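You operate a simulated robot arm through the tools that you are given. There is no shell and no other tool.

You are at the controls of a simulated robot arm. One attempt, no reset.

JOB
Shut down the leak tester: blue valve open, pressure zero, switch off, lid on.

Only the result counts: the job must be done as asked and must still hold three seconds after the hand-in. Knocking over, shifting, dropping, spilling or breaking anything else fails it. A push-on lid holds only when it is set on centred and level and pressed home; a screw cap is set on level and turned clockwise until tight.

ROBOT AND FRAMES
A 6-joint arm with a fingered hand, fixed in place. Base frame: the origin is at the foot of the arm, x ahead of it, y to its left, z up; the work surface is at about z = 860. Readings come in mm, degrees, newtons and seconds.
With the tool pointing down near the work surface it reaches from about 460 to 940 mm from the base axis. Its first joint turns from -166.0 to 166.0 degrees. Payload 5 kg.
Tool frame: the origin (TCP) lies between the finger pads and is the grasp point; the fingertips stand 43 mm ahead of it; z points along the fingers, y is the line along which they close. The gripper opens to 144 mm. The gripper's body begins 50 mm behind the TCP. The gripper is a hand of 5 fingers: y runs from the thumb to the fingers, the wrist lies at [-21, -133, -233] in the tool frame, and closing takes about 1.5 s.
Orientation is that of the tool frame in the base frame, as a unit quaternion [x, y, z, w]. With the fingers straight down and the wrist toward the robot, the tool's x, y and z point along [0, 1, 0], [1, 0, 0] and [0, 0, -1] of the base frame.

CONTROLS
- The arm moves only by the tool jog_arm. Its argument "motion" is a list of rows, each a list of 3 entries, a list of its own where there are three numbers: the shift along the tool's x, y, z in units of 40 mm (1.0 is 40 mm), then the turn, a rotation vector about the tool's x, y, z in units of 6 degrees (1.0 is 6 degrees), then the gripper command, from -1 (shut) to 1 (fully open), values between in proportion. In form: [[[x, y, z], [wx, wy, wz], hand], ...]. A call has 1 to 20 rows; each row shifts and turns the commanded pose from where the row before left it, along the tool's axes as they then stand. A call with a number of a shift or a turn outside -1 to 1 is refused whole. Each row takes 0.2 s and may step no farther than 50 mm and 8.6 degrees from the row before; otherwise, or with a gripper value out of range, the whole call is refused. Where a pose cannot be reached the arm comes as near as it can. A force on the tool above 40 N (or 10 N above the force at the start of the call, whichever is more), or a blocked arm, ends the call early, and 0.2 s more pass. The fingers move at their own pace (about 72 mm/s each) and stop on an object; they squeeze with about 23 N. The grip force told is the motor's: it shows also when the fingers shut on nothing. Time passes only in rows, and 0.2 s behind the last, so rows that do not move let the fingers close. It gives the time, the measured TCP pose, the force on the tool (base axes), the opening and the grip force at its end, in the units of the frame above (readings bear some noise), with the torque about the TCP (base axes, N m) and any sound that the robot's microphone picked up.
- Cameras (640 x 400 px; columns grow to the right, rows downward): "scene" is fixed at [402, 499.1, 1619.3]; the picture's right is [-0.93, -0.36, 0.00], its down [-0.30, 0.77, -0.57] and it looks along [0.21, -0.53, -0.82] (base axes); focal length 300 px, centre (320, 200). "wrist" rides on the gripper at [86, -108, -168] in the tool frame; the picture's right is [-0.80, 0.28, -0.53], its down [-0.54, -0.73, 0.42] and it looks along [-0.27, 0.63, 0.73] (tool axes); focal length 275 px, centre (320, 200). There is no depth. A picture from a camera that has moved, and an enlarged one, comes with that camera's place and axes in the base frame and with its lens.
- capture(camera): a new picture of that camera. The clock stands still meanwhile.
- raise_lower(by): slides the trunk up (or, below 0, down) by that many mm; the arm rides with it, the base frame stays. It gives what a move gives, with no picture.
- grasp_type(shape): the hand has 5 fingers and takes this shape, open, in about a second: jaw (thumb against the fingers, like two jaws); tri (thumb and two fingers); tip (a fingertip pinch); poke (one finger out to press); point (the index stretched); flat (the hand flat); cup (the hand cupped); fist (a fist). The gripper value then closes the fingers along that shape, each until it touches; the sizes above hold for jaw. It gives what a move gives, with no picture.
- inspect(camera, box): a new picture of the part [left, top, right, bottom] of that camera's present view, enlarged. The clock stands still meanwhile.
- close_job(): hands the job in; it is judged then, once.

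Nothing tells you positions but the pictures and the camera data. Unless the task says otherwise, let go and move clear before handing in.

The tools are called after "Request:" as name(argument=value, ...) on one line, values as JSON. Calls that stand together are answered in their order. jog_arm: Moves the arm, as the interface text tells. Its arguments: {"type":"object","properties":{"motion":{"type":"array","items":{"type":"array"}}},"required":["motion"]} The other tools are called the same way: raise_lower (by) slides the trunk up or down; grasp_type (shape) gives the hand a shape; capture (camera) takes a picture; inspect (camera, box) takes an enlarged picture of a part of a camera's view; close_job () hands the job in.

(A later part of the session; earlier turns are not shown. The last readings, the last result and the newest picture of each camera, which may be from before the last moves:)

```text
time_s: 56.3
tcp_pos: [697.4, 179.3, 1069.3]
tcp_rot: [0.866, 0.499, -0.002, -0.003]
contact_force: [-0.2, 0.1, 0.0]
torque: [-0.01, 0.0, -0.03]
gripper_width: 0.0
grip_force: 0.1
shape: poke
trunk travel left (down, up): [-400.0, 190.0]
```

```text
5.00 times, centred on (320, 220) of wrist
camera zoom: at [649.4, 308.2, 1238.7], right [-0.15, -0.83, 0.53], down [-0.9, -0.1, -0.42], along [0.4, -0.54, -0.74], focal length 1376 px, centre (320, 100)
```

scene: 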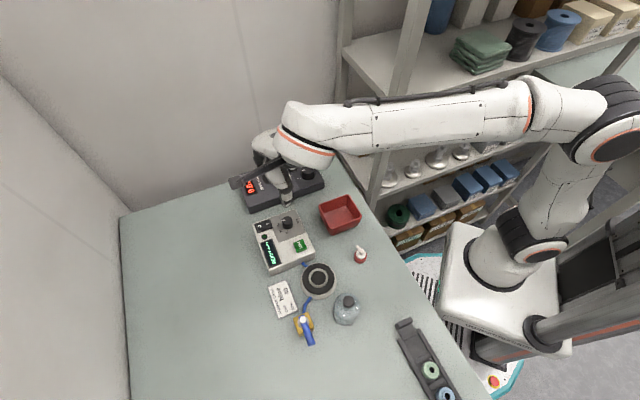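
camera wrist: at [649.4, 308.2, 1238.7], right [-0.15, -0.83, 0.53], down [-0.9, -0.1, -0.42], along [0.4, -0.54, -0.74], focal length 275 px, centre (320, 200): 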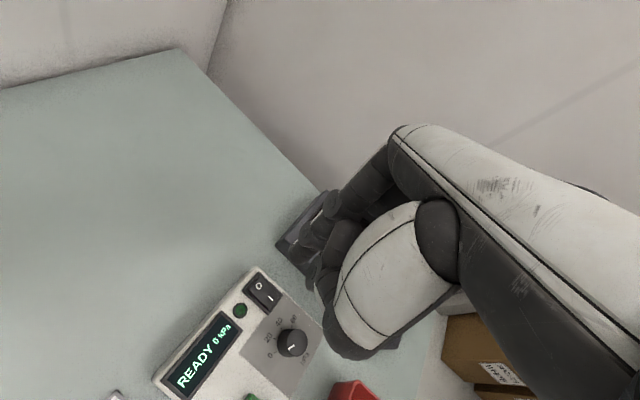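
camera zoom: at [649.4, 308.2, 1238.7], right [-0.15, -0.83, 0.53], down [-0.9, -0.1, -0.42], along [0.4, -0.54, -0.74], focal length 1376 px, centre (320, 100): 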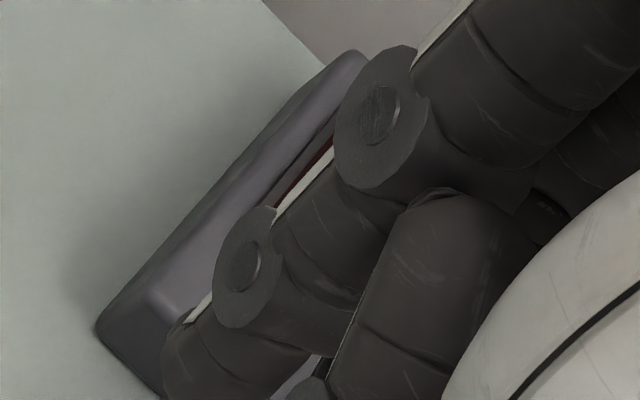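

The tip needs a shift of about 5 mm to sit over O. I'll correct and descend to just above the rocker.

Request:
jog_arm(motion=[[[-0.115, 0.08, 0.6], [0, 0, 0], 1], [[0, 0, 0.6], [0, 0, 0], 1], [[0, 0, 0.6], [0, 0, 0], 1], [[0, 0, 0.5], [0, 0, 0], 1], [[0, 0, 0], [0, 0, 0], 1]])

Request:
inspect(camera="wrist", box=[230, 200, 350, 300])

Request:
inspect(camera="scene", box=[230, 180, 310, 240])

```text
time_s: 57.5
tcp_pos: [697.3, 175.1, 976.0]
tcp_rot: [0.866, 0.499, -0.002, -0.003]
contact_force: [-0.4, 0.0, 0.0]
torque: [-0.01, -0.01, -0.02]
gripper_width: 0.0
grip_force: 0.1
shape: poke
trunk travel left (down, up): [-400.0, 190.0]
```

```text
4.00 times, centred on (290, 250) of wrist
camera zoom: at [649.0, 303.1, 1146.3], right [-0.15, -0.83, 0.53], down [-0.9, -0.1, -0.42], along [0.4, -0.54, -0.74], focal length 1101 px, centre (440, 0)
```

zoom: 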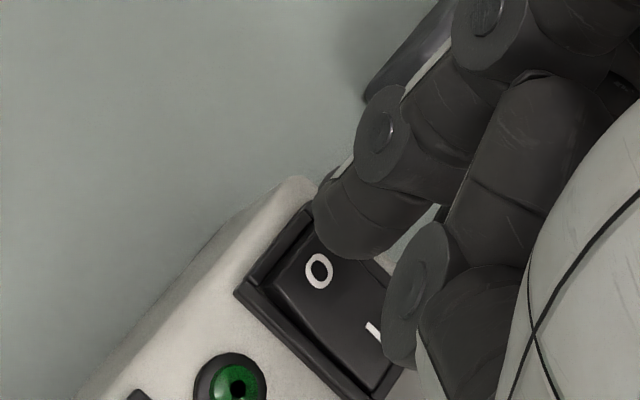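

```text
6.67 times, centred on (270, 210) of scene
camera zoom: at [402.0, 499.1, 1619.3], right [-0.93, -0.36, 0.0], down [-0.3, 0.77, -0.57], along [0.21, -0.53, -0.82], focal length 2002 px, centre (653, 133)
```

zoom: 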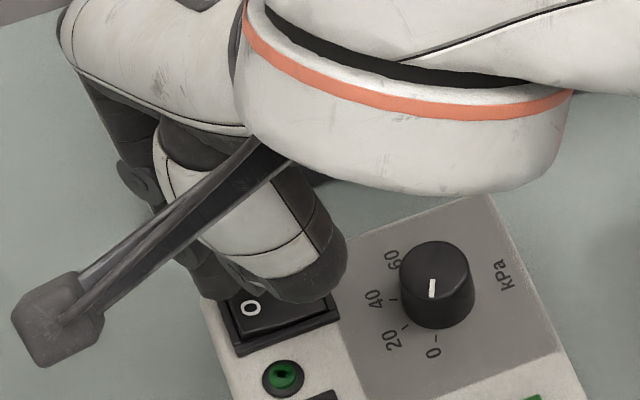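

The fingertip is over the O half. I'll press down slowly in small steps and listen for the click.

Request:
jog_arm(motion=[[[-0.05, 0, 0.2], [0, 0, 0], 1], [[0, 0, 0.12], [0, 0, 0], 1], [[0, 0, 0.08], [0, 0, 0], 1], [[0, 0, 0], [0, 0, 0], 1]])

Request:
jog_arm(motion=[[[0, 0, 0.06], [0, 0, 0], 1], [[0, 0, 0.06], [0, 0, 0], 1], [[0, 0, 0], [0, 0, 0], 1]])

Request:
inspect(camera="wrist", box=[230, 200, 350, 300])

```text
time_s: 58.5
tcp_pos: [697.1, 172.1, 962.9]
tcp_rot: [0.866, 0.499, -0.003, -0.004]
contact_force: [0.3, -0.6, 0.1]
torque: [-0.01, -0.01, 0.0]
gripper_width: 0.0
grip_force: 0.0
shape: poke
trunk travel left (down, up): [-400.0, 190.0]
```

```text
time_s: 59.3
tcp_pos: [697.0, 173.6, 955.6]
tcp_rot: [0.866, 0.5, -0.002, -0.003]
contact_force: [0.8, 0.5, 2.0]
torque: [0.0, 0.02, -0.02]
gripper_width: 0.1
grip_force: 0.0
shape: poke
trunk travel left (down, up): [-400.0, 190.0]
```

```text
4.00 times, centred on (290, 250) of wrist
camera zoom: at [648.0, 301.3, 1126.2], right [-0.15, -0.83, 0.53], down [-0.9, -0.1, -0.42], along [0.4, -0.54, -0.74], focal length 1101 px, centre (440, 0)
```

zoom: 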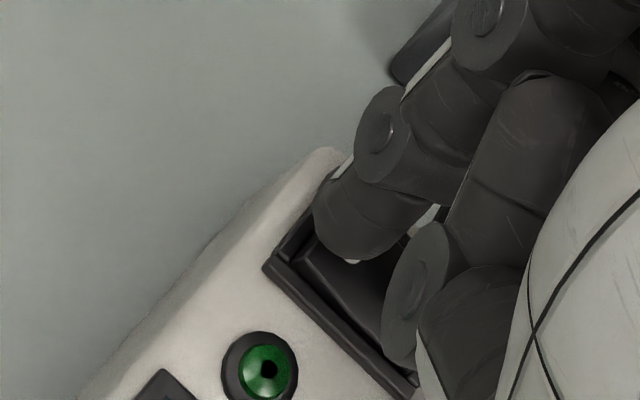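

Light contact of about 2 N on the O half. I'll keep pressing in 2 mm steps.

Request:
jog_arm(motion=[[[0, 0, 0.05], [0, 0, 0], 1], [[0, 0, 0], [0, 0, 0], 1]])

Request:
jog_arm(motion=[[[0, 0, 0.05], [0, 0, 0], 1], [[0, 0, 0], [0, 0, 0], 1]])

Request:
inspect(camera="wrist", box=[200, 200, 360, 320])

Request:
inspect(camera="scene", box=[230, 200, 310, 270])

```text
time_s: 59.9
tcp_pos: [695.7, 172.2, 955.4]
tcp_rot: [0.866, 0.5, -0.002, -0.004]
contact_force: [0.4, 0.2, 6.5]
torque: [-0.02, -0.02, -0.03]
gripper_width: 0.0
grip_force: 0.0
shape: poke
trunk travel left (down, up): [-400.0, 190.0]
```

```text
time_s: 60.5
tcp_pos: [696.4, 174.1, 955.9]
tcp_rot: [0.866, 0.499, 0.001, -0.002]
contact_force: [2.4, 0.0, 19.6]
torque: [-0.06, -0.07, 0.04]
gripper_width: 0.0
grip_force: 0.0
shape: poke
trunk travel left (down, up): [-400.0, 190.0]
```

```text
3.33 times, centred on (280, 260) of wrist
camera zoom: at [647.1, 301.1, 1124.7], right [-0.15, -0.83, 0.53], down [-0.9, -0.1, -0.42], along [0.41, -0.54, -0.74], focal length 918 px, centre (453, 0)
```

zoom: 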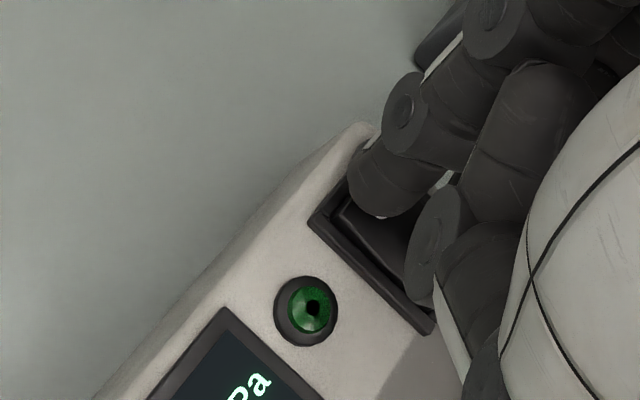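

```text
5.71 times, centred on (270, 235) of scene
camera zoom: at [402.0, 499.1, 1619.3], right [-0.93, -0.36, 0.0], down [-0.3, 0.77, -0.57], along [0.21, -0.53, -0.82], focal length 1716 px, centre (606, 0)
```

zoom: 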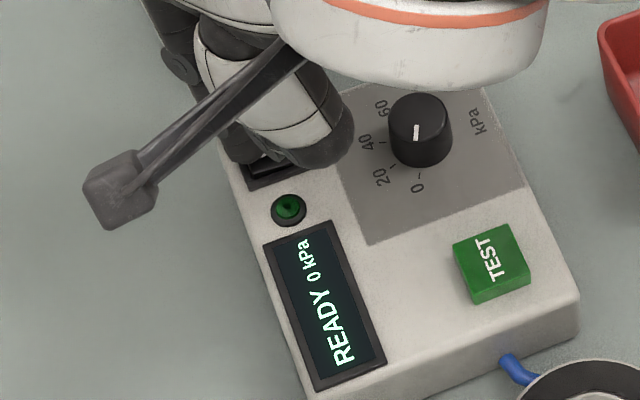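

20 N and the rocker hasn't flipped yet. The thumb is well above the panel, so it is only the fingertip pressing; I'll increase slightly.

Request:
jog_arm(motion=[[[0, 0, 0.03], [0, 0, 0], 1], [[0, 0, 0], [0, 0, 0], 1]])

Request:
inspect(camera="scene", box=[240, 215, 300, 260])

```text
time_s: 61.1
tcp_pos: [696.3, 173.2, 956.5]
tcp_rot: [0.866, 0.499, 0.001, -0.004]
contact_force: [3.5, -0.7, 33.3]
torque: [-0.18, -0.13, 0.11]
gripper_width: 0.2
grip_force: 0.1
shape: poke
trunk travel left (down, up): [-400.0, 190.0]
```

```text
8.89 times, centred on (270, 238) of scene
camera zoom: at [402.0, 499.1, 1619.3], right [-0.93, -0.36, 0.0], down [-0.3, 0.77, -0.57], along [0.21, -0.53, -0.82], focal length 2670 px, centre (764, -133)
```

zoom: 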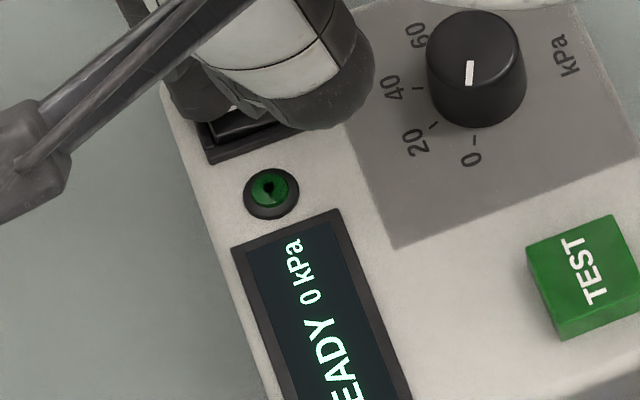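

It reached 33 N without flipping, so something is blocking, probably the bezel. I'll lift off and look at the rocker closely.

Request:
jog_arm(motion=[[[0, 0, -0.3], [0, 0, 0], 1], [[0, 0, -0.5], [0, 0, 0], 1], [[0, -0.8, -0.8], [0, 0, 0], 1], [[0, -0.8, -0.8], [0, 0, 0], 1], [[0, -0.8, -0.5], [0, 0, 0], 1]])

Request:
inspect(camera="scene", box=[248, 210, 288, 240])

Request:
capture(camera="wrist")

```text
time_s: 62.3
tcp_pos: [612.1, 221.4, 1067.4]
tcp_rot: [0.867, 0.498, -0.003, -0.005]
contact_force: [0.8, 0.1, 0.3]
torque: [0.04, 0.07, 0.01]
gripper_width: 0.0
grip_force: 0.0
shape: poke
trunk travel left (down, up): [-400.0, 190.0]
```

```text
13.33 times, centred on (268, 225) of scene
camera zoom: at [402.0, 499.1, 1619.3], right [-0.93, -0.36, 0.0], down [-0.3, 0.77, -0.57], along [0.21, -0.53, -0.82], focal length 4005 px, centre (1013, -133)
```

zoom: 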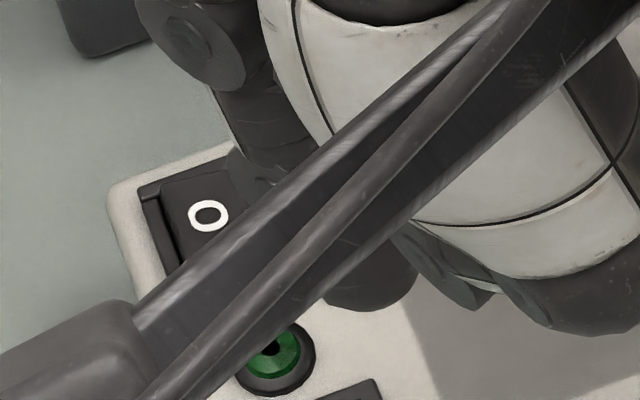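

```text
taken
camera wrist: at [564.8, 349.8, 1237.3], right [-0.15, -0.83, 0.53], down [-0.9, -0.1, -0.42], along [0.4, -0.54, -0.74], focal length 275 px, centre (320, 200)
```

wrist: 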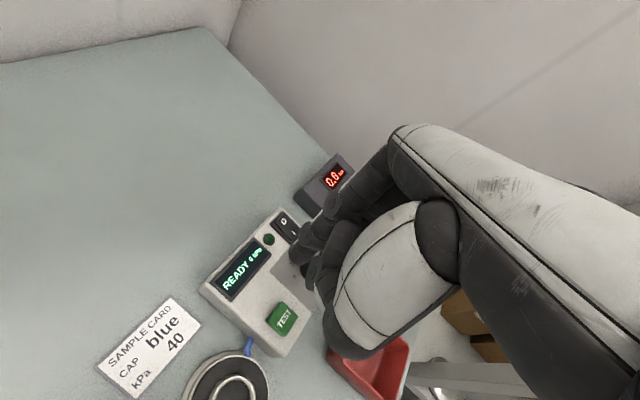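

Something may have changed at the rocker's O end. I'll zoom in from the wrist view on the switch, the display and the torque tester's reading.

Request:
inspect(camera="wrist", box=[190, 190, 310, 290])

Request:
inspect(camera="wrist", box=[255, 195, 315, 245])

Request:
inspect(camera="wrist", box=[290, 150, 370, 210])

```text
4.00 times, centred on (250, 240) of wrist
camera zoom: at [564.8, 349.8, 1237.3], right [-0.15, -0.83, 0.53], down [-0.9, -0.1, -0.42], along [0.4, -0.54, -0.74], focal length 1101 px, centre (600, 40)
```

zoom: 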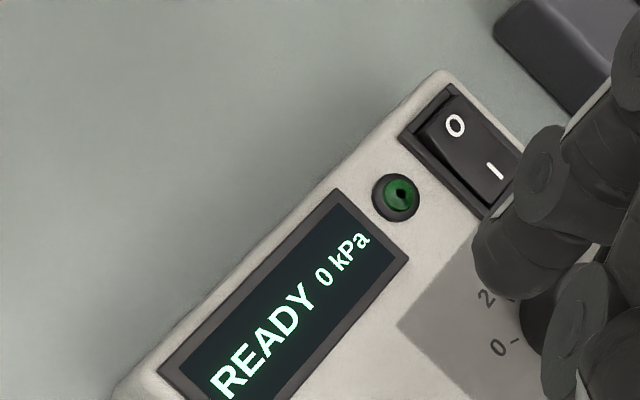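

```text
8.00 times, centred on (285, 220) of wrist
camera zoom: at [564.8, 349.8, 1237.3], right [-0.15, -0.83, 0.53], down [-0.9, -0.1, -0.42], along [0.4, -0.54, -0.74], focal length 2202 px, centre (600, 40)
```

zoom: 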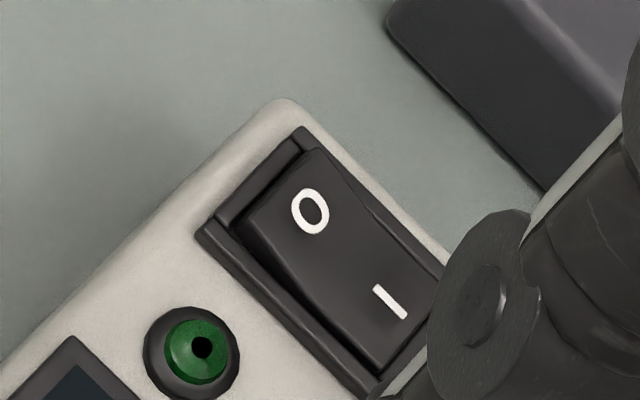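

```text
6.67 times, centred on (330, 180) of wrist
camera zoom: at [564.8, 349.8, 1237.3], right [-0.15, -0.83, 0.53], down [-0.9, -0.1, -0.42], along [0.4, -0.54, -0.74], focal length 1835 px, centre (253, 333)
```

zoom: 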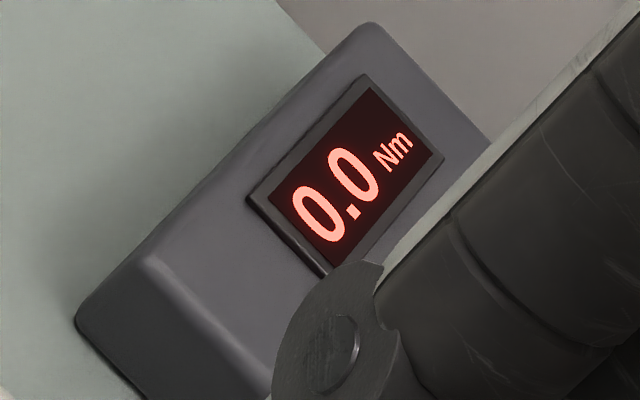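

The rocker still looks like it's in the I position. I'll move the hand out of the scene camera's line to study the switch profile.

Request:
jog_arm(motion=[[[-0.8, -0.3, -0.3], [0, 0, 0], 1], [[-0.9, -0.3, -0.3], [0, 0, 0], 1], [[-0.9, -0.3, 0], [0, 0, 0], 1], [[-0.9, -0.3, 0], [0, 0, 0], 1]])

Request:
inspect(camera="scene", box=[248, 210, 288, 240])

Request:
capture(camera="scene")

```text
time_s: 63.3
tcp_pos: [503.1, 123.1, 1092.1]
tcp_rot: [0.867, 0.499, -0.002, -0.003]
contact_force: [0.1, 0.4, -0.5]
torque: [-0.02, 0.02, 0.01]
gripper_width: 0.2
grip_force: 0.0
shape: poke
trunk travel left (down, up): [-400.0, 190.0]
```

```text
13.33 times, centred on (268, 225) of scene
camera zoom: at [402.0, 499.1, 1619.3], right [-0.93, -0.36, 0.0], down [-0.3, 0.77, -0.57], along [0.21, -0.53, -0.82], focal length 4005 px, centre (1013, -133)
```

zoom: 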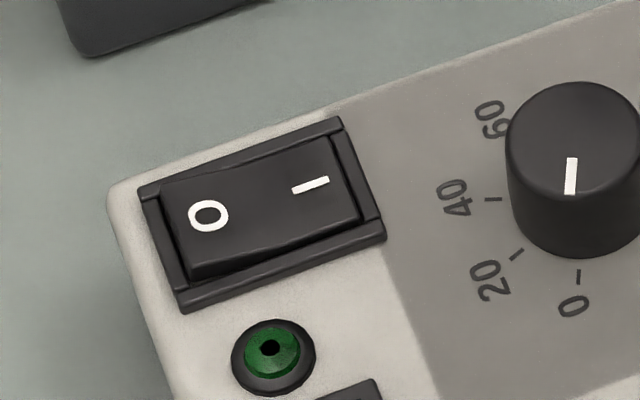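

```text
taken
```

scene: 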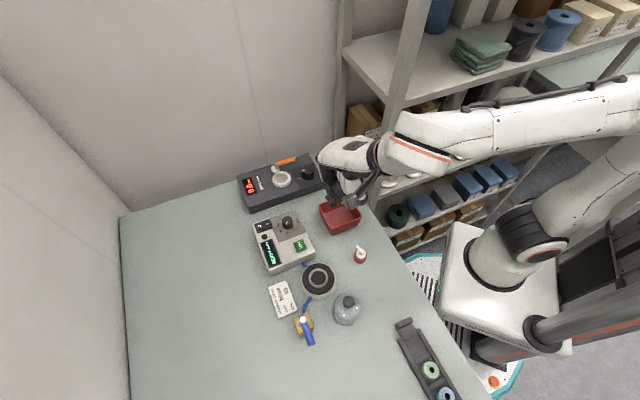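

The O end is still raised and I is down. The last press was only about 10 mm from the pivot, so I'll press nearer the outer end of the O half for more leverage.

Request:
jog_arm(motion=[[[0.727, 0.718, 0.3], [0, 0, 0], 1], [[0.727, 0.718, 0.3], [0, 0, 0], 1], [[0.727, 0.718, 0.3], [0, 0, 0], 1], [[0.727, 0.718, 0.3], [0, 0, 0], 1], [[0.727, 0.718, 0.3], [0, 0, 0], 1], [[0, 0, 0.7], [0, 0, 0], 1], [[0, 0, 0.7], [0, 0, 0], 1], [[0, 0, 0.2], [0, 0, 0], 1], [[0, 0, 0], [0, 0, 0], 1]])

Request:
inspect(camera="wrist", box=[250, 210, 330, 270])

```text
time_s: 65.3
tcp_pos: [699.6, 178.5, 968.1]
tcp_rot: [0.867, 0.499, -0.003, -0.003]
contact_force: [0.5, -0.7, -0.5]
torque: [0.01, 0.0, 0.01]
gripper_width: 0.0
grip_force: 0.1
shape: poke
trunk travel left (down, up): [-400.0, 190.0]
```

```text
6.67 times, centred on (290, 240) of wrist
camera zoom: at [650.5, 306.3, 1136.2], right [-0.15, -0.83, 0.53], down [-0.9, -0.1, -0.42], along [0.4, -0.54, -0.74], focal length 1835 px, centre (520, -67)
```

zoom: 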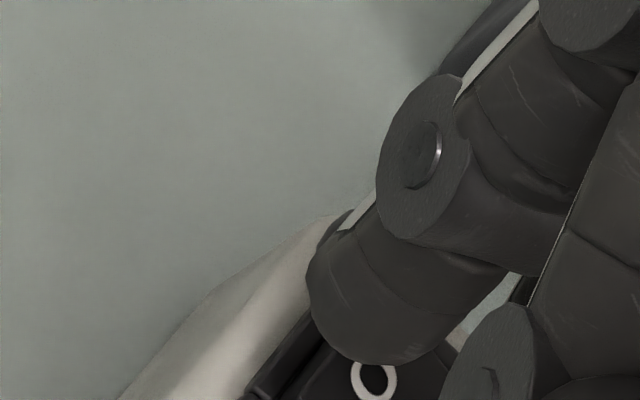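

The tip would land at the very end of the rocker. I'll pull back about 3 mm, centre it sideways, and press in small steps.

Request:
jog_arm(motion=[[[-0.09, 0.04, 0.1], [0, 0, 0], 1], [[0, 0, 0.08], [0, 0, 0], 1], [[0, 0, 0.05], [0, 0, 0], 1], [[0, 0, 0], [0, 0, 0], 1]])

Request:
inspect(camera="wrist", box=[250, 210, 330, 270])

```text
time_s: 66.3
tcp_pos: [698.3, 173.2, 959.2]
tcp_rot: [0.867, 0.499, -0.002, -0.004]
contact_force: [0.5, -0.6, 0.0]
torque: [0.02, -0.02, 0.0]
gripper_width: 0.1
grip_force: 0.0
shape: poke
trunk travel left (down, up): [-400.0, 190.0]
```

```text
6.67 times, centred on (290, 240) of wrist
camera zoom: at [650.0, 302.2, 1127.3], right [-0.15, -0.83, 0.53], down [-0.9, -0.1, -0.42], along [0.4, -0.54, -0.74], focal length 1835 px, centre (520, -67)
```

zoom: 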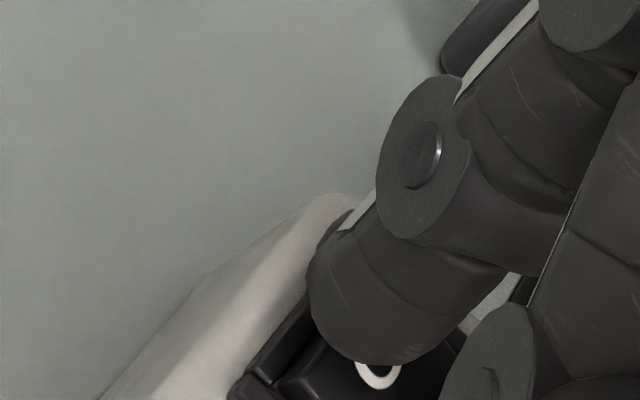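

Almost touching at the outer half of O. I'll press in small steps.

Request:
jog_arm(motion=[[[0.03, 0, 0.1], [0, 0, 0], 1], [[0, 0, 0.05], [0, 0, 0], 1], [[0, 0, 0], [0, 0, 0], 1]])

Request:
jog_arm(motion=[[[0, 0, 0.05], [0, 0, 0], 1], [[0, 0, 0.05], [0, 0, 0], 1], [[0, 0, 0], [0, 0, 0], 1]])

Request:
inspect(camera="wrist", box=[230, 210, 330, 290])

```text
time_s: 67.1
tcp_pos: [700.0, 173.7, 955.3]
tcp_rot: [0.867, 0.499, 0.0, -0.003]
contact_force: [0.3, -3.4, 20.3]
torque: [-0.26, 0.03, 0.04]
gripper_width: 0.3
grip_force: 0.1
shape: poke
trunk travel left (down, up): [-400.0, 190.0]
```

```text
time_s: 67.7
tcp_pos: [701.4, 175.4, 955.9]
tcp_rot: [0.866, 0.5, 0.004, -0.001]
contact_force: [-0.7, -1.1, 10.6]
torque: [-0.05, 0.06, 0.0]
gripper_width: 0.0
grip_force: 0.1
shape: poke
trunk travel left (down, up): [-400.0, 190.0]
stopped in row 2: the force on the tool passed its limit at 42 N (the readings are from after the stop); the commanded pose is now the measured one
```

```text
5.00 times, centred on (280, 250) of wrist
camera zoom: at [651.0, 302.9, 1124.0], right [-0.16, -0.84, 0.53], down [-0.9, -0.1, -0.43], along [0.41, -0.54, -0.73], focal length 1376 px, centre (520, -50)
```

zoom: 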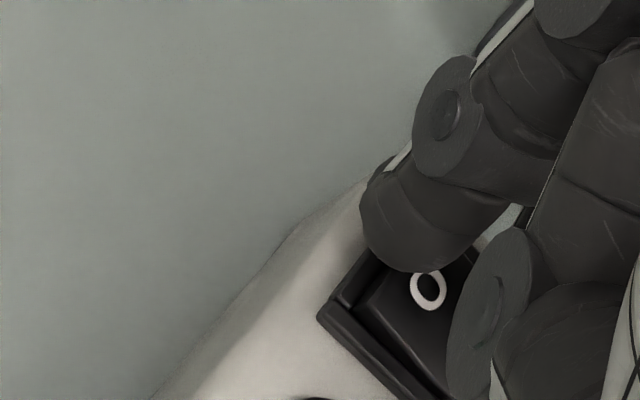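

The fingertip seems to be catching a bezel corner. I'll lift, yaw the hand around so the scene camera can see the fingertip and switch directly, and retry with visual guidance.

Request:
jog_arm(motion=[[[0, 0, -0.5], [0, 0, 0], 1], [[0, 0, -0.9], [0, 0, 0], 1], [[0, 0, 0], [0, 0, -1], 1], [[0, 0, 0], [0, 0, -1], 1], [[0, 0, 0], [0, 0, -1], 1], [[0, 0, 0], [0, 0, -1], 1], [[0, 0, 0], [0, 0, -1], 1], [[0, 0, 0], [0, 0, -1], 1], [[0, 0, 0], [0, 0, -1], 1], [[0, 0, 0], [0, 0, -1], 1], [[0, 0, 0], [0, 0, -1], 1], [[0, 0, 0], [0, 0, -1], 1], [[0, 0, 0], [0, 0, -1], 1], [[0, 0, 0], [0, 0, -1], 1], [[0, 0, 0], [0, 0, -1], 1], [[0, 0, 0], [0, 0, -1], 1], [[0, 0, 0], [0, 0, 0], 1]])

Request:
inspect(camera="scene", box=[230, 180, 310, 240])

Request:
inspect(camera="wrist", box=[240, 200, 360, 290])

```text
time_s: 71.3
tcp_pos: [700.7, 175.9, 1008.8]
tcp_rot: [0.309, 0.951, 0.004, 0.0]
contact_force: [0.1, 0.2, 0.1]
torque: [0.01, -0.02, 0.0]
gripper_width: 0.1
grip_force: 0.0
shape: poke
trunk travel left (down, up): [-400.0, 190.0]
```

```text
6.67 times, centred on (270, 210) of scene
camera zoom: at [402.0, 499.1, 1619.3], right [-0.93, -0.36, 0.0], down [-0.3, 0.77, -0.57], along [0.21, -0.53, -0.82], focal length 2002 px, centre (653, 133)
```

zoom: 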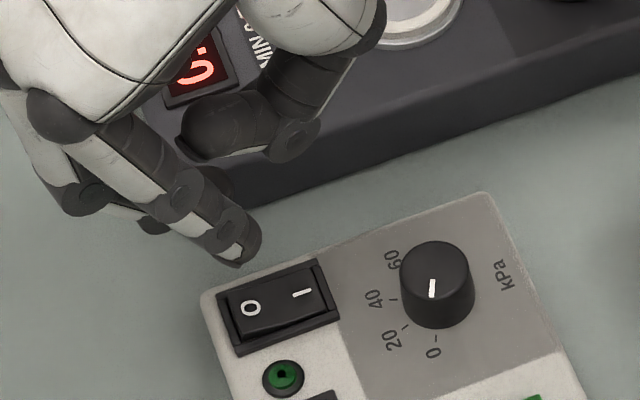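

```text
4.44 times, centred on (300, 245) of wrist
camera zoom: at [568.7, 137.3, 1176.9], right [0.81, -0.24, 0.53], down [0.01, -0.9, -0.43], along [0.59, 0.35, -0.73], focal length 1224 px, centre (409, 0)
```

zoom: 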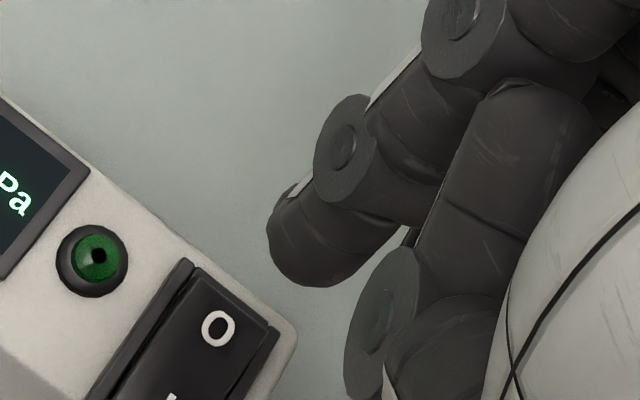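

From here the fingertip is clearly visible. I'll zoom in to triangulate its exact position relative to the O half.

Request:
inspect(camera="scene", box=[240, 205, 288, 241])

Request:
inspect(camera="wrist", box=[260, 220, 340, 300])

```text
11.11 times, centred on (264, 223) of scene
camera zoom: at [402.0, 499.1, 1619.3], right [-0.93, -0.36, 0.0], down [-0.3, 0.77, -0.57], along [0.21, -0.53, -0.82], focal length 3337 px, centre (942, -56)
```

zoom: 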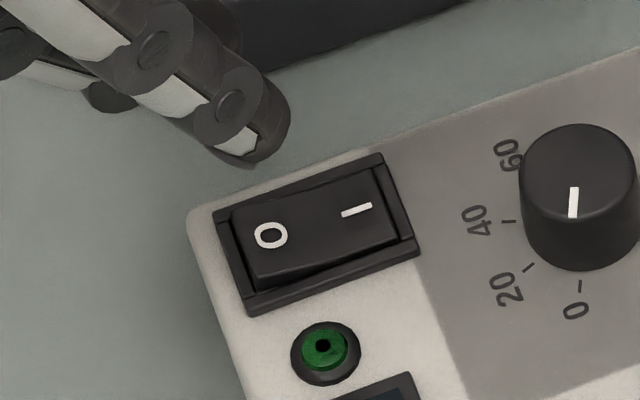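

```text
5.00 times, centred on (300, 260) of wrist
camera zoom: at [568.7, 137.3, 1176.9], right [0.81, -0.24, 0.53], down [0.01, -0.9, -0.43], along [0.59, 0.35, -0.73], focal length 1376 px, centre (420, -100)
```

zoom: 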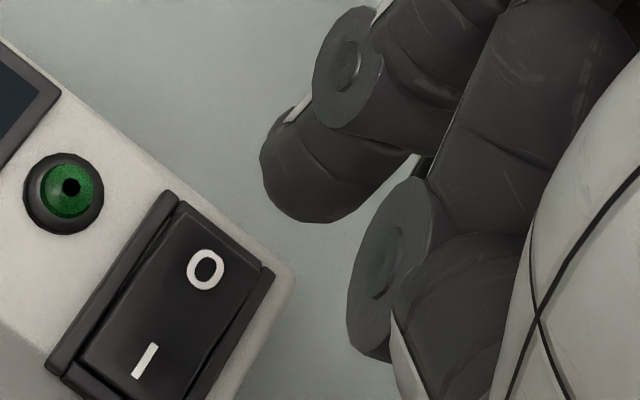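

My two-camera estimates of the tip length disagree, so I'll calibrate by gently touching bare table with the fingertip at a free spot.

Request:
jog_arm(motion=[[[0.707, 0.753, 0], [0, 0, 0], 1], [[0.707, 0.753, 0], [0, 0, 0], 1], [[0.707, 0.753, 0], [0, 0, 0], 1], [[0.707, 0.753, 0], [0, 0, 0], 1], [[0, 0, 0.7], [0, 0, 0], 1], [[0, 0, 0.7], [0, 0, 0], 1], [[0, 0, 0.5], [0, 0, 0], 1], [[0, 0, 0], [0, 0, 0], 1]])

Request:
capture(camera="scene")

Request:
capture(camera="wrist")

```text
time_s: 73.1
tcp_pos: [680.1, 339.2, 933.8]
tcp_rot: [0.31, 0.951, 0.003, 0.0]
contact_force: [-0.2, 0.3, -0.2]
torque: [0.03, 0.03, 0.02]
gripper_width: 0.0
grip_force: 0.1
shape: poke
trunk travel left (down, up): [-400.0, 190.0]
```

```text
taken
```

scene: 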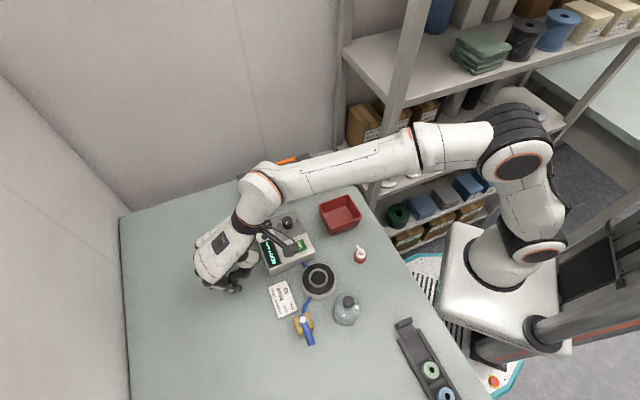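

```text
taken
camera wrist: at [548.0, 301.2, 1101.6], right [0.81, -0.24, 0.53], down [0.01, -0.9, -0.43], along [0.59, 0.35, -0.73], focal length 275 px, centre (320, 200)
```

wrist: 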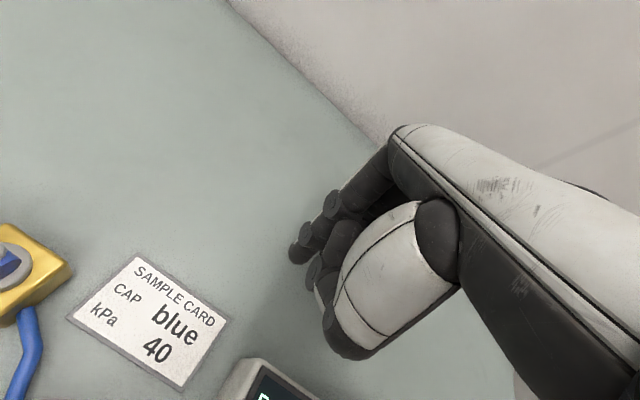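

The hand is over clear table. I'll lower in small steps until first contact.

Request:
jog_arm(motion=[[[0, 0, 0.2], [0, 0, 0], 1], [[0, 0, 0.1], [0, 0, 0], 1], [[0, 0, 0], [0, 0, 0], 1]])

Request:
jog_arm(motion=[[[0, 0, 0.08], [0, 0, 0], 1], [[0, 0, 0], [0, 0, 0], 1]])

Request:
jog_arm(motion=[[[0, 0, 0.08], [0, 0, 0], 1], [[0, 0, 0], [0, 0, 0], 1]])

Request:
jog_arm(motion=[[[0, 0, 0.08], [0, 0, 0], 1], [[0, 0, 0], [0, 0, 0], 1]])

```text
time_s: 73.9
tcp_pos: [680.8, 339.8, 922.6]
tcp_rot: [0.309, 0.951, 0.003, 0.0]
contact_force: [-0.2, 1.4, -0.1]
torque: [0.03, -0.01, -0.02]
gripper_width: 0.0
grip_force: 0.1
shape: poke
trunk travel left (down, up): [-400.0, 190.0]
```

```text
time_s: 74.5
tcp_pos: [680.2, 339.7, 919.4]
tcp_rot: [0.309, 0.951, 0.003, 0.0]
contact_force: [0.5, 0.7, 0.1]
torque: [-0.02, 0.02, 0.0]
gripper_width: 0.0
grip_force: 0.1
shape: poke
trunk travel left (down, up): [-400.0, 190.0]
```

```text
time_s: 75.1
tcp_pos: [679.8, 340.7, 916.2]
tcp_rot: [0.309, 0.951, 0.003, 0.0]
contact_force: [0.2, 0.0, -0.9]
torque: [-0.02, 0.04, -0.02]
gripper_width: 0.0
grip_force: 0.0
shape: poke
trunk travel left (down, up): [-400.0, 190.0]
```

```text
time_s: 75.7
tcp_pos: [680.7, 340.7, 913.6]
tcp_rot: [0.31, 0.951, 0.003, 0.0]
contact_force: [0.0, -0.2, 0.1]
torque: [-0.01, -0.03, 0.01]
gripper_width: 0.0
grip_force: 0.0
shape: poke
trunk travel left (down, up): [-400.0, 190.0]
```

No contact yet at 913. I'll continue down.

Request:
jog_arm(motion=[[[0, 0, 0.08], [0, 0, 0], 1], [[0, 0, 0], [0, 0, 0], 1]])

Request:
jog_arm(motion=[[[0, 0, 0.08], [0, 0, 0], 1], [[0, 0, 0], [0, 0, 0], 1]])

Request:
jog_arm(motion=[[[0, 0, 0.06], [0, 0, 0], 1], [[0, 0, 0], [0, 0, 0], 1]])

```text
time_s: 76.3
tcp_pos: [680.0, 339.3, 909.0]
tcp_rot: [0.31, 0.951, 0.003, -0.001]
contact_force: [-0.4, 0.5, 0.1]
torque: [-0.02, 0.01, 0.02]
gripper_width: 0.0
grip_force: 0.1
shape: poke
trunk travel left (down, up): [-400.0, 190.0]
```

```text
time_s: 76.9
tcp_pos: [680.6, 340.2, 906.1]
tcp_rot: [0.309, 0.951, 0.003, 0.0]
contact_force: [0.9, -0.4, -0.1]
torque: [0.01, 0.0, 0.04]
gripper_width: 0.0
grip_force: 0.1
shape: poke
trunk travel left (down, up): [-400.0, 190.0]
```

```text
time_s: 77.5
tcp_pos: [681.4, 339.9, 903.1]
tcp_rot: [0.309, 0.951, 0.004, 0.001]
contact_force: [-0.3, 0.2, 1.1]
torque: [-0.02, -0.01, 0.0]
gripper_width: 0.0
grip_force: 0.1
shape: poke
trunk travel left (down, up): [-400.0, 190.0]
```

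Contact seems to begin at about 903, which gives a tip length of 43 mm. I'll press a touch more to read the contact offset from the torque, and look at the tip.

Request:
jog_arm(motion=[[[0, 0, 0.05], [0, 0, 0], 1], [[0, 0, 0.04], [0, 0, 0], 1], [[0, 0, 0], [0, 0, 0], 1]])

Request:
inspect(camera="wrist", box=[260, 220, 340, 300])

Request:
inspect(camera="scene", box=[200, 250, 260, 300])

```text
time_s: 78.3
tcp_pos: [680.3, 340.7, 904.4]
tcp_rot: [0.309, 0.951, 0.005, 0.002]
contact_force: [1.2, 4.3, 19.9]
torque: [-0.08, -0.3, 0.05]
gripper_width: 0.2
grip_force: 0.1
shape: poke
trunk travel left (down, up): [-400.0, 190.0]
```

```text
5.00 times, centred on (300, 260) of wrist
camera zoom: at [547.3, 302.1, 1070.3], right [0.81, -0.24, 0.54], down [0.01, -0.9, -0.43], along [0.59, 0.36, -0.73], focal length 1376 px, centre (420, -100)
```

zoom: 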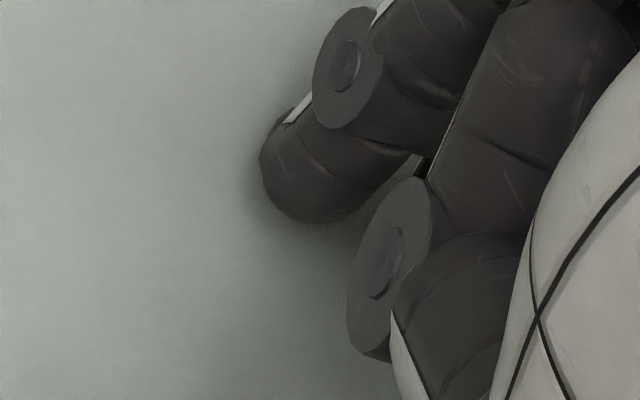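

```text
8.00 times, centred on (230, 275) of scene
camera zoom: at [402.0, 499.1, 1619.3], right [-0.93, -0.36, 0.0], down [-0.3, 0.77, -0.57], along [0.21, -0.53, -0.82], focal length 2403 px, centre (1040, -400)
```

zoom: 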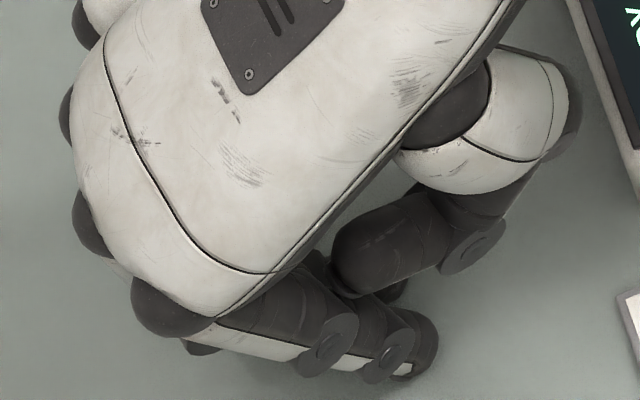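

The table contact suggests the tip is 43 mm ahead, but the torque hints that another finger may be touching too. I'll raise the hand and examine the poke shape closely with the scene camera.

Request:
jog_arm(motion=[[[0, 0, -0.9], [0, 0, 0], 1], [[0, 0, -0.9], [0, 0, 0], 1], [[0, -0.9, -0.6], [0, 0, 0], 1], [[0, -0.9, -0.6], [0, 0, 0], 1], [[0, -0.9, -0.6], [0, 0, 0], 1], [[0, 0, 0], [0, 0, 0], 1]])

Request:
capture(camera="scene")

Request:
inspect(camera="scene", box=[220, 170, 320, 245])

```text
time_s: 79.7
tcp_pos: [615.2, 251.1, 1042.4]
tcp_rot: [0.309, 0.951, 0.003, 0.0]
contact_force: [-0.1, -0.5, 0.1]
torque: [0.03, -0.05, 0.06]
gripper_width: 0.0
grip_force: 0.0
shape: poke
trunk travel left (down, up): [-400.0, 190.0]
```

```text
taken
```

scene: 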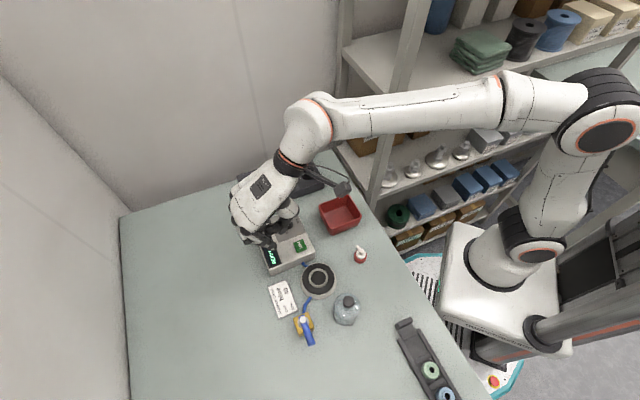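

```text
5.33 times, centred on (270, 208) of scene
camera zoom: at [402.0, 499.1, 1619.3], right [-0.93, -0.36, 0.0], down [-0.3, 0.77, -0.57], along [0.21, -0.53, -0.82], focal length 1602 px, centre (587, 160)
```

zoom: 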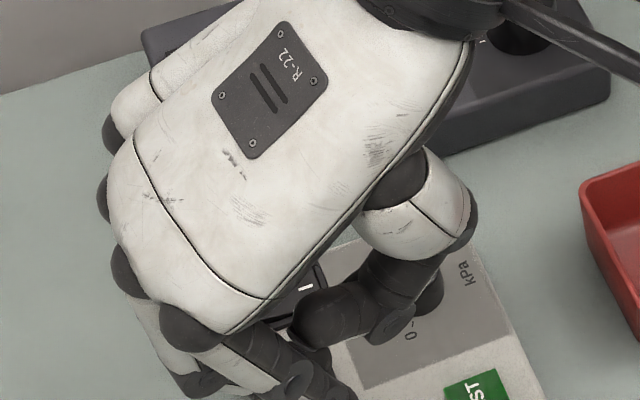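

I can see a second finger partly bent next to the index. I'll zoom lower.

Request:
inspect(camera="scene", box=[230, 215, 310, 265])

Request:
inspect(camera="wrist", box=[260, 180, 400, 300])

```text
8.00 times, centred on (270, 240) of scene
camera zoom: at [402.0, 499.1, 1619.3], right [-0.93, -0.36, 0.0], down [-0.3, 0.77, -0.57], along [0.21, -0.53, -0.82], focal length 2403 px, centre (720, -120)
```

zoom: 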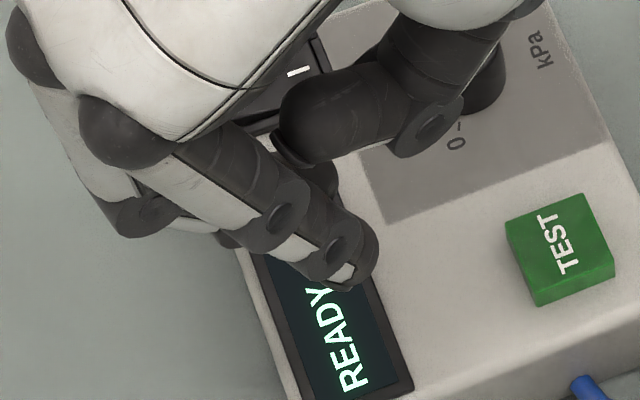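

```text
3.33 times, centred on (330, 240) of wrist
camera zoom: at [483.0, 213.2, 1210.8], right [0.81, -0.24, 0.53], down [0.01, -0.9, -0.43], along [0.59, 0.35, -0.73], focal length 918 px, centre (287, 67)
```

zoom: 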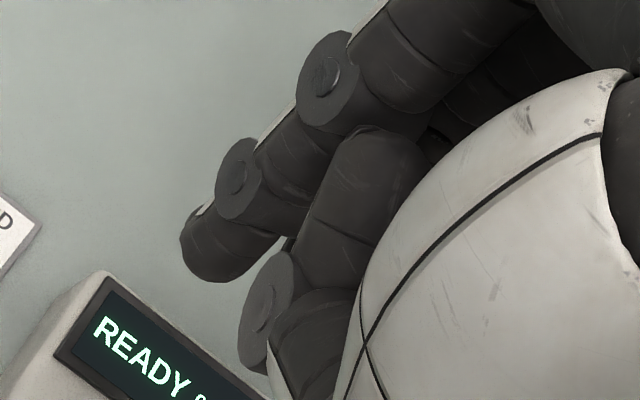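

The middle finger isn't fully curled and hangs as low as the index tip, so it was blocking the press. I'll see whether closing the gripper value in poke curls it away.

Request:
jog_arm(motion=[[[0, 0, 0], [0, 0, 0], 0], [[0, 0, 0], [0, 0, 0], -1], [[0, 0, 0], [0, 0, 0], -1], [[0, 0, 0], [0, 0, 0], -1], [[0, 0, 0], [0, 0, 0], -1], [[0, 0, 0], [0, 0, 0], -1], [[0, 0, 0], [0, 0, 0], -1], [[0, 0, 0], [0, 0, 0], -1]])

Request:
inspect(camera="scene", box=[230, 215, 310, 265])

Request:
inspect(camera="wrist", box=[260, 180, 400, 300])

```text
time_s: 81.5
tcp_pos: [616.1, 252.3, 1044.0]
tcp_rot: [0.309, 0.951, 0.003, 0.0]
contact_force: [-0.7, 0.3, 0.3]
torque: [0.01, 0.01, -0.01]
gripper_width: 0.1
grip_force: 21.9
shape: jaw
trunk travel left (down, up): [-400.0, 190.0]
```

```text
8.00 times, centred on (270, 240) of scene
camera zoom: at [402.0, 499.1, 1619.3], right [-0.93, -0.36, 0.0], down [-0.3, 0.77, -0.57], along [0.21, -0.53, -0.82], focal length 2403 px, centre (720, -120)
```

zoom: 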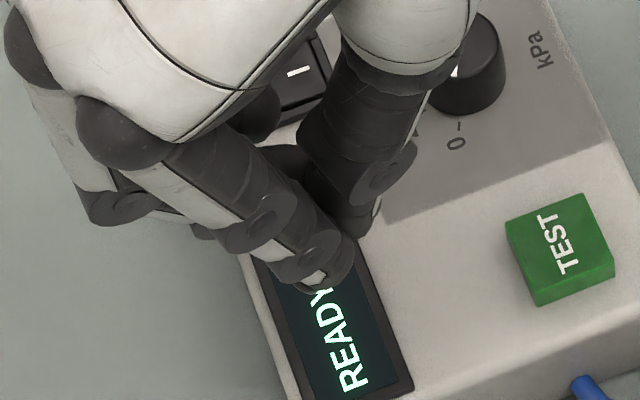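

```text
3.33 times, centred on (330, 240) of wrist
camera zoom: at [483.5, 213.6, 1210.7], right [0.81, -0.24, 0.53], down [0.01, -0.9, -0.43], along [0.59, 0.35, -0.73], focal length 918 px, centre (287, 67)
```

zoom: 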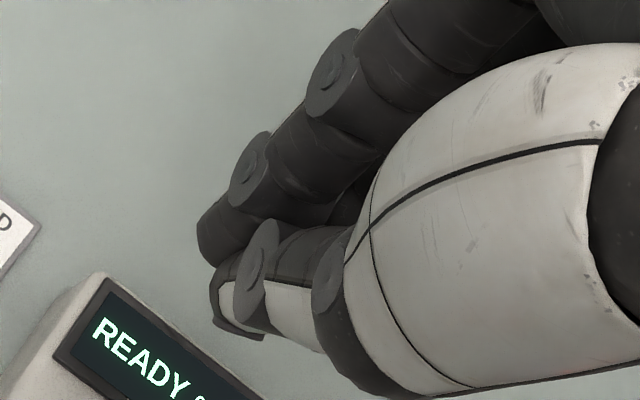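

Closing the value just reverts to jaw. The fix is geometric: at this yaw the middle finger hangs off the box edge when the index is over O, so I'll return to poke and go above O at this yaw.

Request:
grasp_type(shape="jaw")

Request:
grasp_type(shape="poke")

Request:
jog_arm(motion=[[[-0.79, -0.02, 0], [0, 0, 0], 1], [[-0.79, -0.02, 0], [0, 0, 0], 1], [[-0.79, -0.02, 0], [0, 0, 0], 1], [[-0.79, -0.02, 0], [0, 0, 0], 1], [[0, 0, 0.6], [0, 0, 0], 1], [[0, 0, 0.6], [0, 0, 0], 1], [[0, 0, 0], [0, 0, 0], 1]])

Request:
inspect(camera="scene", box=[230, 190, 310, 240])

Request:
inspect(camera="wrist", box=[240, 200, 360, 290])

```text
time_s: 82.4
tcp_pos: [616.8, 252.0, 1043.0]
tcp_rot: [0.308, 0.951, 0.003, 0.0]
contact_force: [0.1, -0.8, -0.4]
torque: [-0.01, -0.03, -0.04]
gripper_width: 143.6
grip_force: 0.0
shape: jaw
trunk travel left (down, up): [-400.0, 190.0]
```

```text
time_s: 83.3
tcp_pos: [615.8, 251.7, 1043.1]
tcp_rot: [0.309, 0.951, 0.003, 0.0]
contact_force: [0.2, -0.5, 0.6]
torque: [0.01, -0.04, 0.0]
gripper_width: 0.0
grip_force: 0.0
shape: poke
trunk travel left (down, up): [-400.0, 190.0]
```

```text
time_s: 84.9
tcp_pos: [718.0, 174.8, 994.4]
tcp_rot: [0.308, 0.951, 0.003, 0.0]
contact_force: [0.6, -0.2, -0.3]
torque: [0.01, 0.07, -0.02]
gripper_width: 0.0
grip_force: 0.0
shape: poke
trunk travel left (down, up): [-400.0, 190.0]
```

```text
8.00 times, centred on (270, 215) of scene
camera zoom: at [402.0, 499.1, 1619.3], right [-0.93, -0.36, 0.0], down [-0.3, 0.77, -0.57], along [0.21, -0.53, -0.82], focal length 2403 px, centre (720, 80)
```

zoom: 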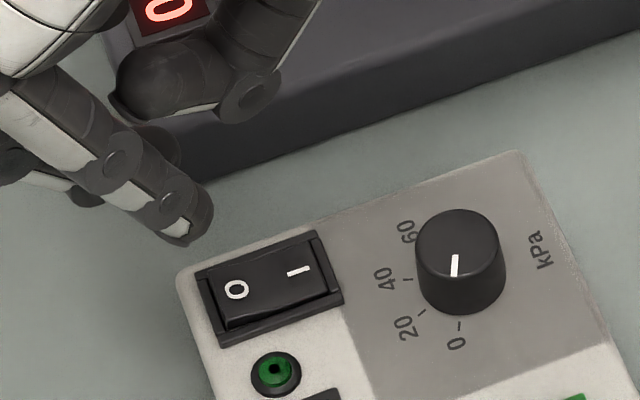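

```text
4.44 times, centred on (300, 245) of wrist
camera zoom: at [585.1, 136.5, 1162.4], right [0.81, -0.24, 0.53], down [0.01, -0.9, -0.43], along [0.59, 0.35, -0.73], focal length 1224 px, centre (409, 0)
```

zoom: 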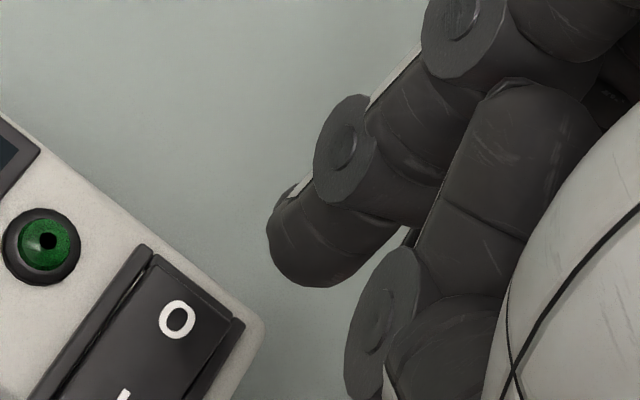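

I'll correct about 4 mm inward and descend to just above the rocker, checking both views.

Request:
jog_arm(motion=[[[0.05, -0.09, 0.3], [0, 0, 0], 1], [[0, 0, 0.3], [0, 0, 0], 1], [[0, 0, 0.2], [0, 0, 0], 1], [[0, 0, 0], [0, 0, 0], 1]])

Request:
inspect(camera="scene", box=[240, 205, 288, 241])

Request:
inspect(camera="wrist", box=[240, 200, 360, 290])

```text
time_s: 85.9
tcp_pos: [714.4, 173.9, 961.8]
tcp_rot: [0.309, 0.951, 0.003, 0.0]
contact_force: [0.0, 1.0, -0.7]
torque: [-0.04, -0.01, 0.01]
gripper_width: 0.1
grip_force: 0.1
shape: poke
trunk travel left (down, up): [-400.0, 190.0]
```

```text
11.11 times, centred on (264, 223) of scene
camera zoom: at [402.0, 499.1, 1619.3], right [-0.93, -0.36, 0.0], down [-0.3, 0.77, -0.57], along [0.21, -0.53, -0.82], focal length 3337 px, centre (942, -56)
```

zoom: 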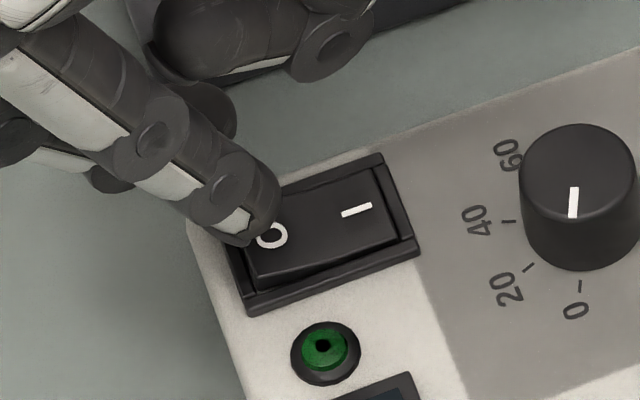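

```text
4.44 times, centred on (300, 245) of wrist
camera zoom: at [580.7, 135.1, 1130.4], right [0.81, -0.24, 0.53], down [0.01, -0.9, -0.43], along [0.59, 0.35, -0.73], focal length 1224 px, centre (409, 0)
```

zoom: 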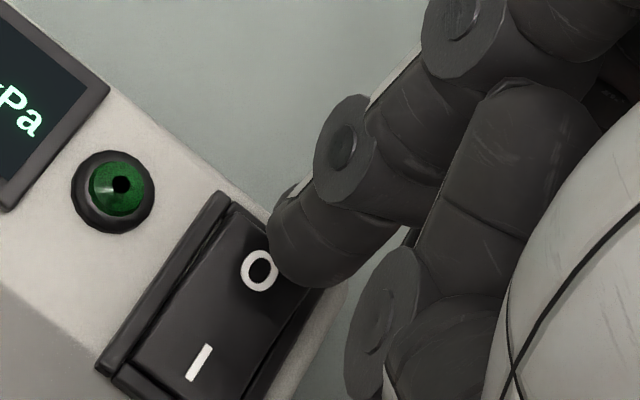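

The fingertip is over the outer O half, centred sideways. I'll press down in small steps.

Request:
jog_arm(motion=[[[0.03, -0.03, 0.08], [0, 0, 0], 1], [[0, 0, 0.05], [0, 0, 0], 1], [[0, 0, 0], [0, 0, 0], 1]])

Request:
jog_arm(motion=[[[0, 0, 0.05], [0, 0, 0], 1], [[0, 0, 0], [0, 0, 0], 1]])

Request:
jog_arm(motion=[[[0, 0, 0.05], [0, 0, 0], 1], [[0, 0, 0], [0, 0, 0], 1]])

Request:
inspect(camera="scene", box=[240, 205, 288, 241])

```text
time_s: 86.7
tcp_pos: [711.7, 172.0, 958.9]
tcp_rot: [0.309, 0.951, 0.003, 0.0]
contact_force: [-0.5, -0.5, 0.9]
torque: [-0.03, -0.02, -0.01]
gripper_width: 0.2
grip_force: 0.2
shape: poke
trunk travel left (down, up): [-400.0, 190.0]
```

```text
time_s: 87.3
tcp_pos: [710.9, 174.1, 956.1]
tcp_rot: [0.309, 0.951, 0.004, 0.0]
contact_force: [-0.1, 1.0, 1.0]
torque: [0.05, 0.02, -0.03]
gripper_width: 0.2
grip_force: 0.1
shape: poke
trunk travel left (down, up): [-400.0, 190.0]
```

```text
time_s: 87.9
tcp_pos: [712.8, 172.4, 953.7]
tcp_rot: [0.309, 0.951, 0.003, 0.001]
contact_force: [-0.4, -0.6, -0.1]
torque: [0.02, 0.02, -0.02]
gripper_width: 0.1
grip_force: 0.1
shape: poke
trunk travel left (down, up): [-400.0, 190.0]
```

```text
11.11 times, centred on (264, 223) of scene
camera zoom: at [402.0, 499.1, 1619.3], right [-0.93, -0.36, 0.0], down [-0.3, 0.77, -0.57], along [0.21, -0.53, -0.82], focal length 3337 px, centre (942, -56)
```

zoom: 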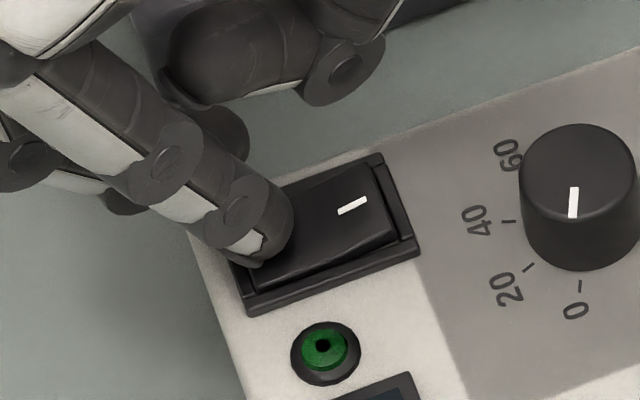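

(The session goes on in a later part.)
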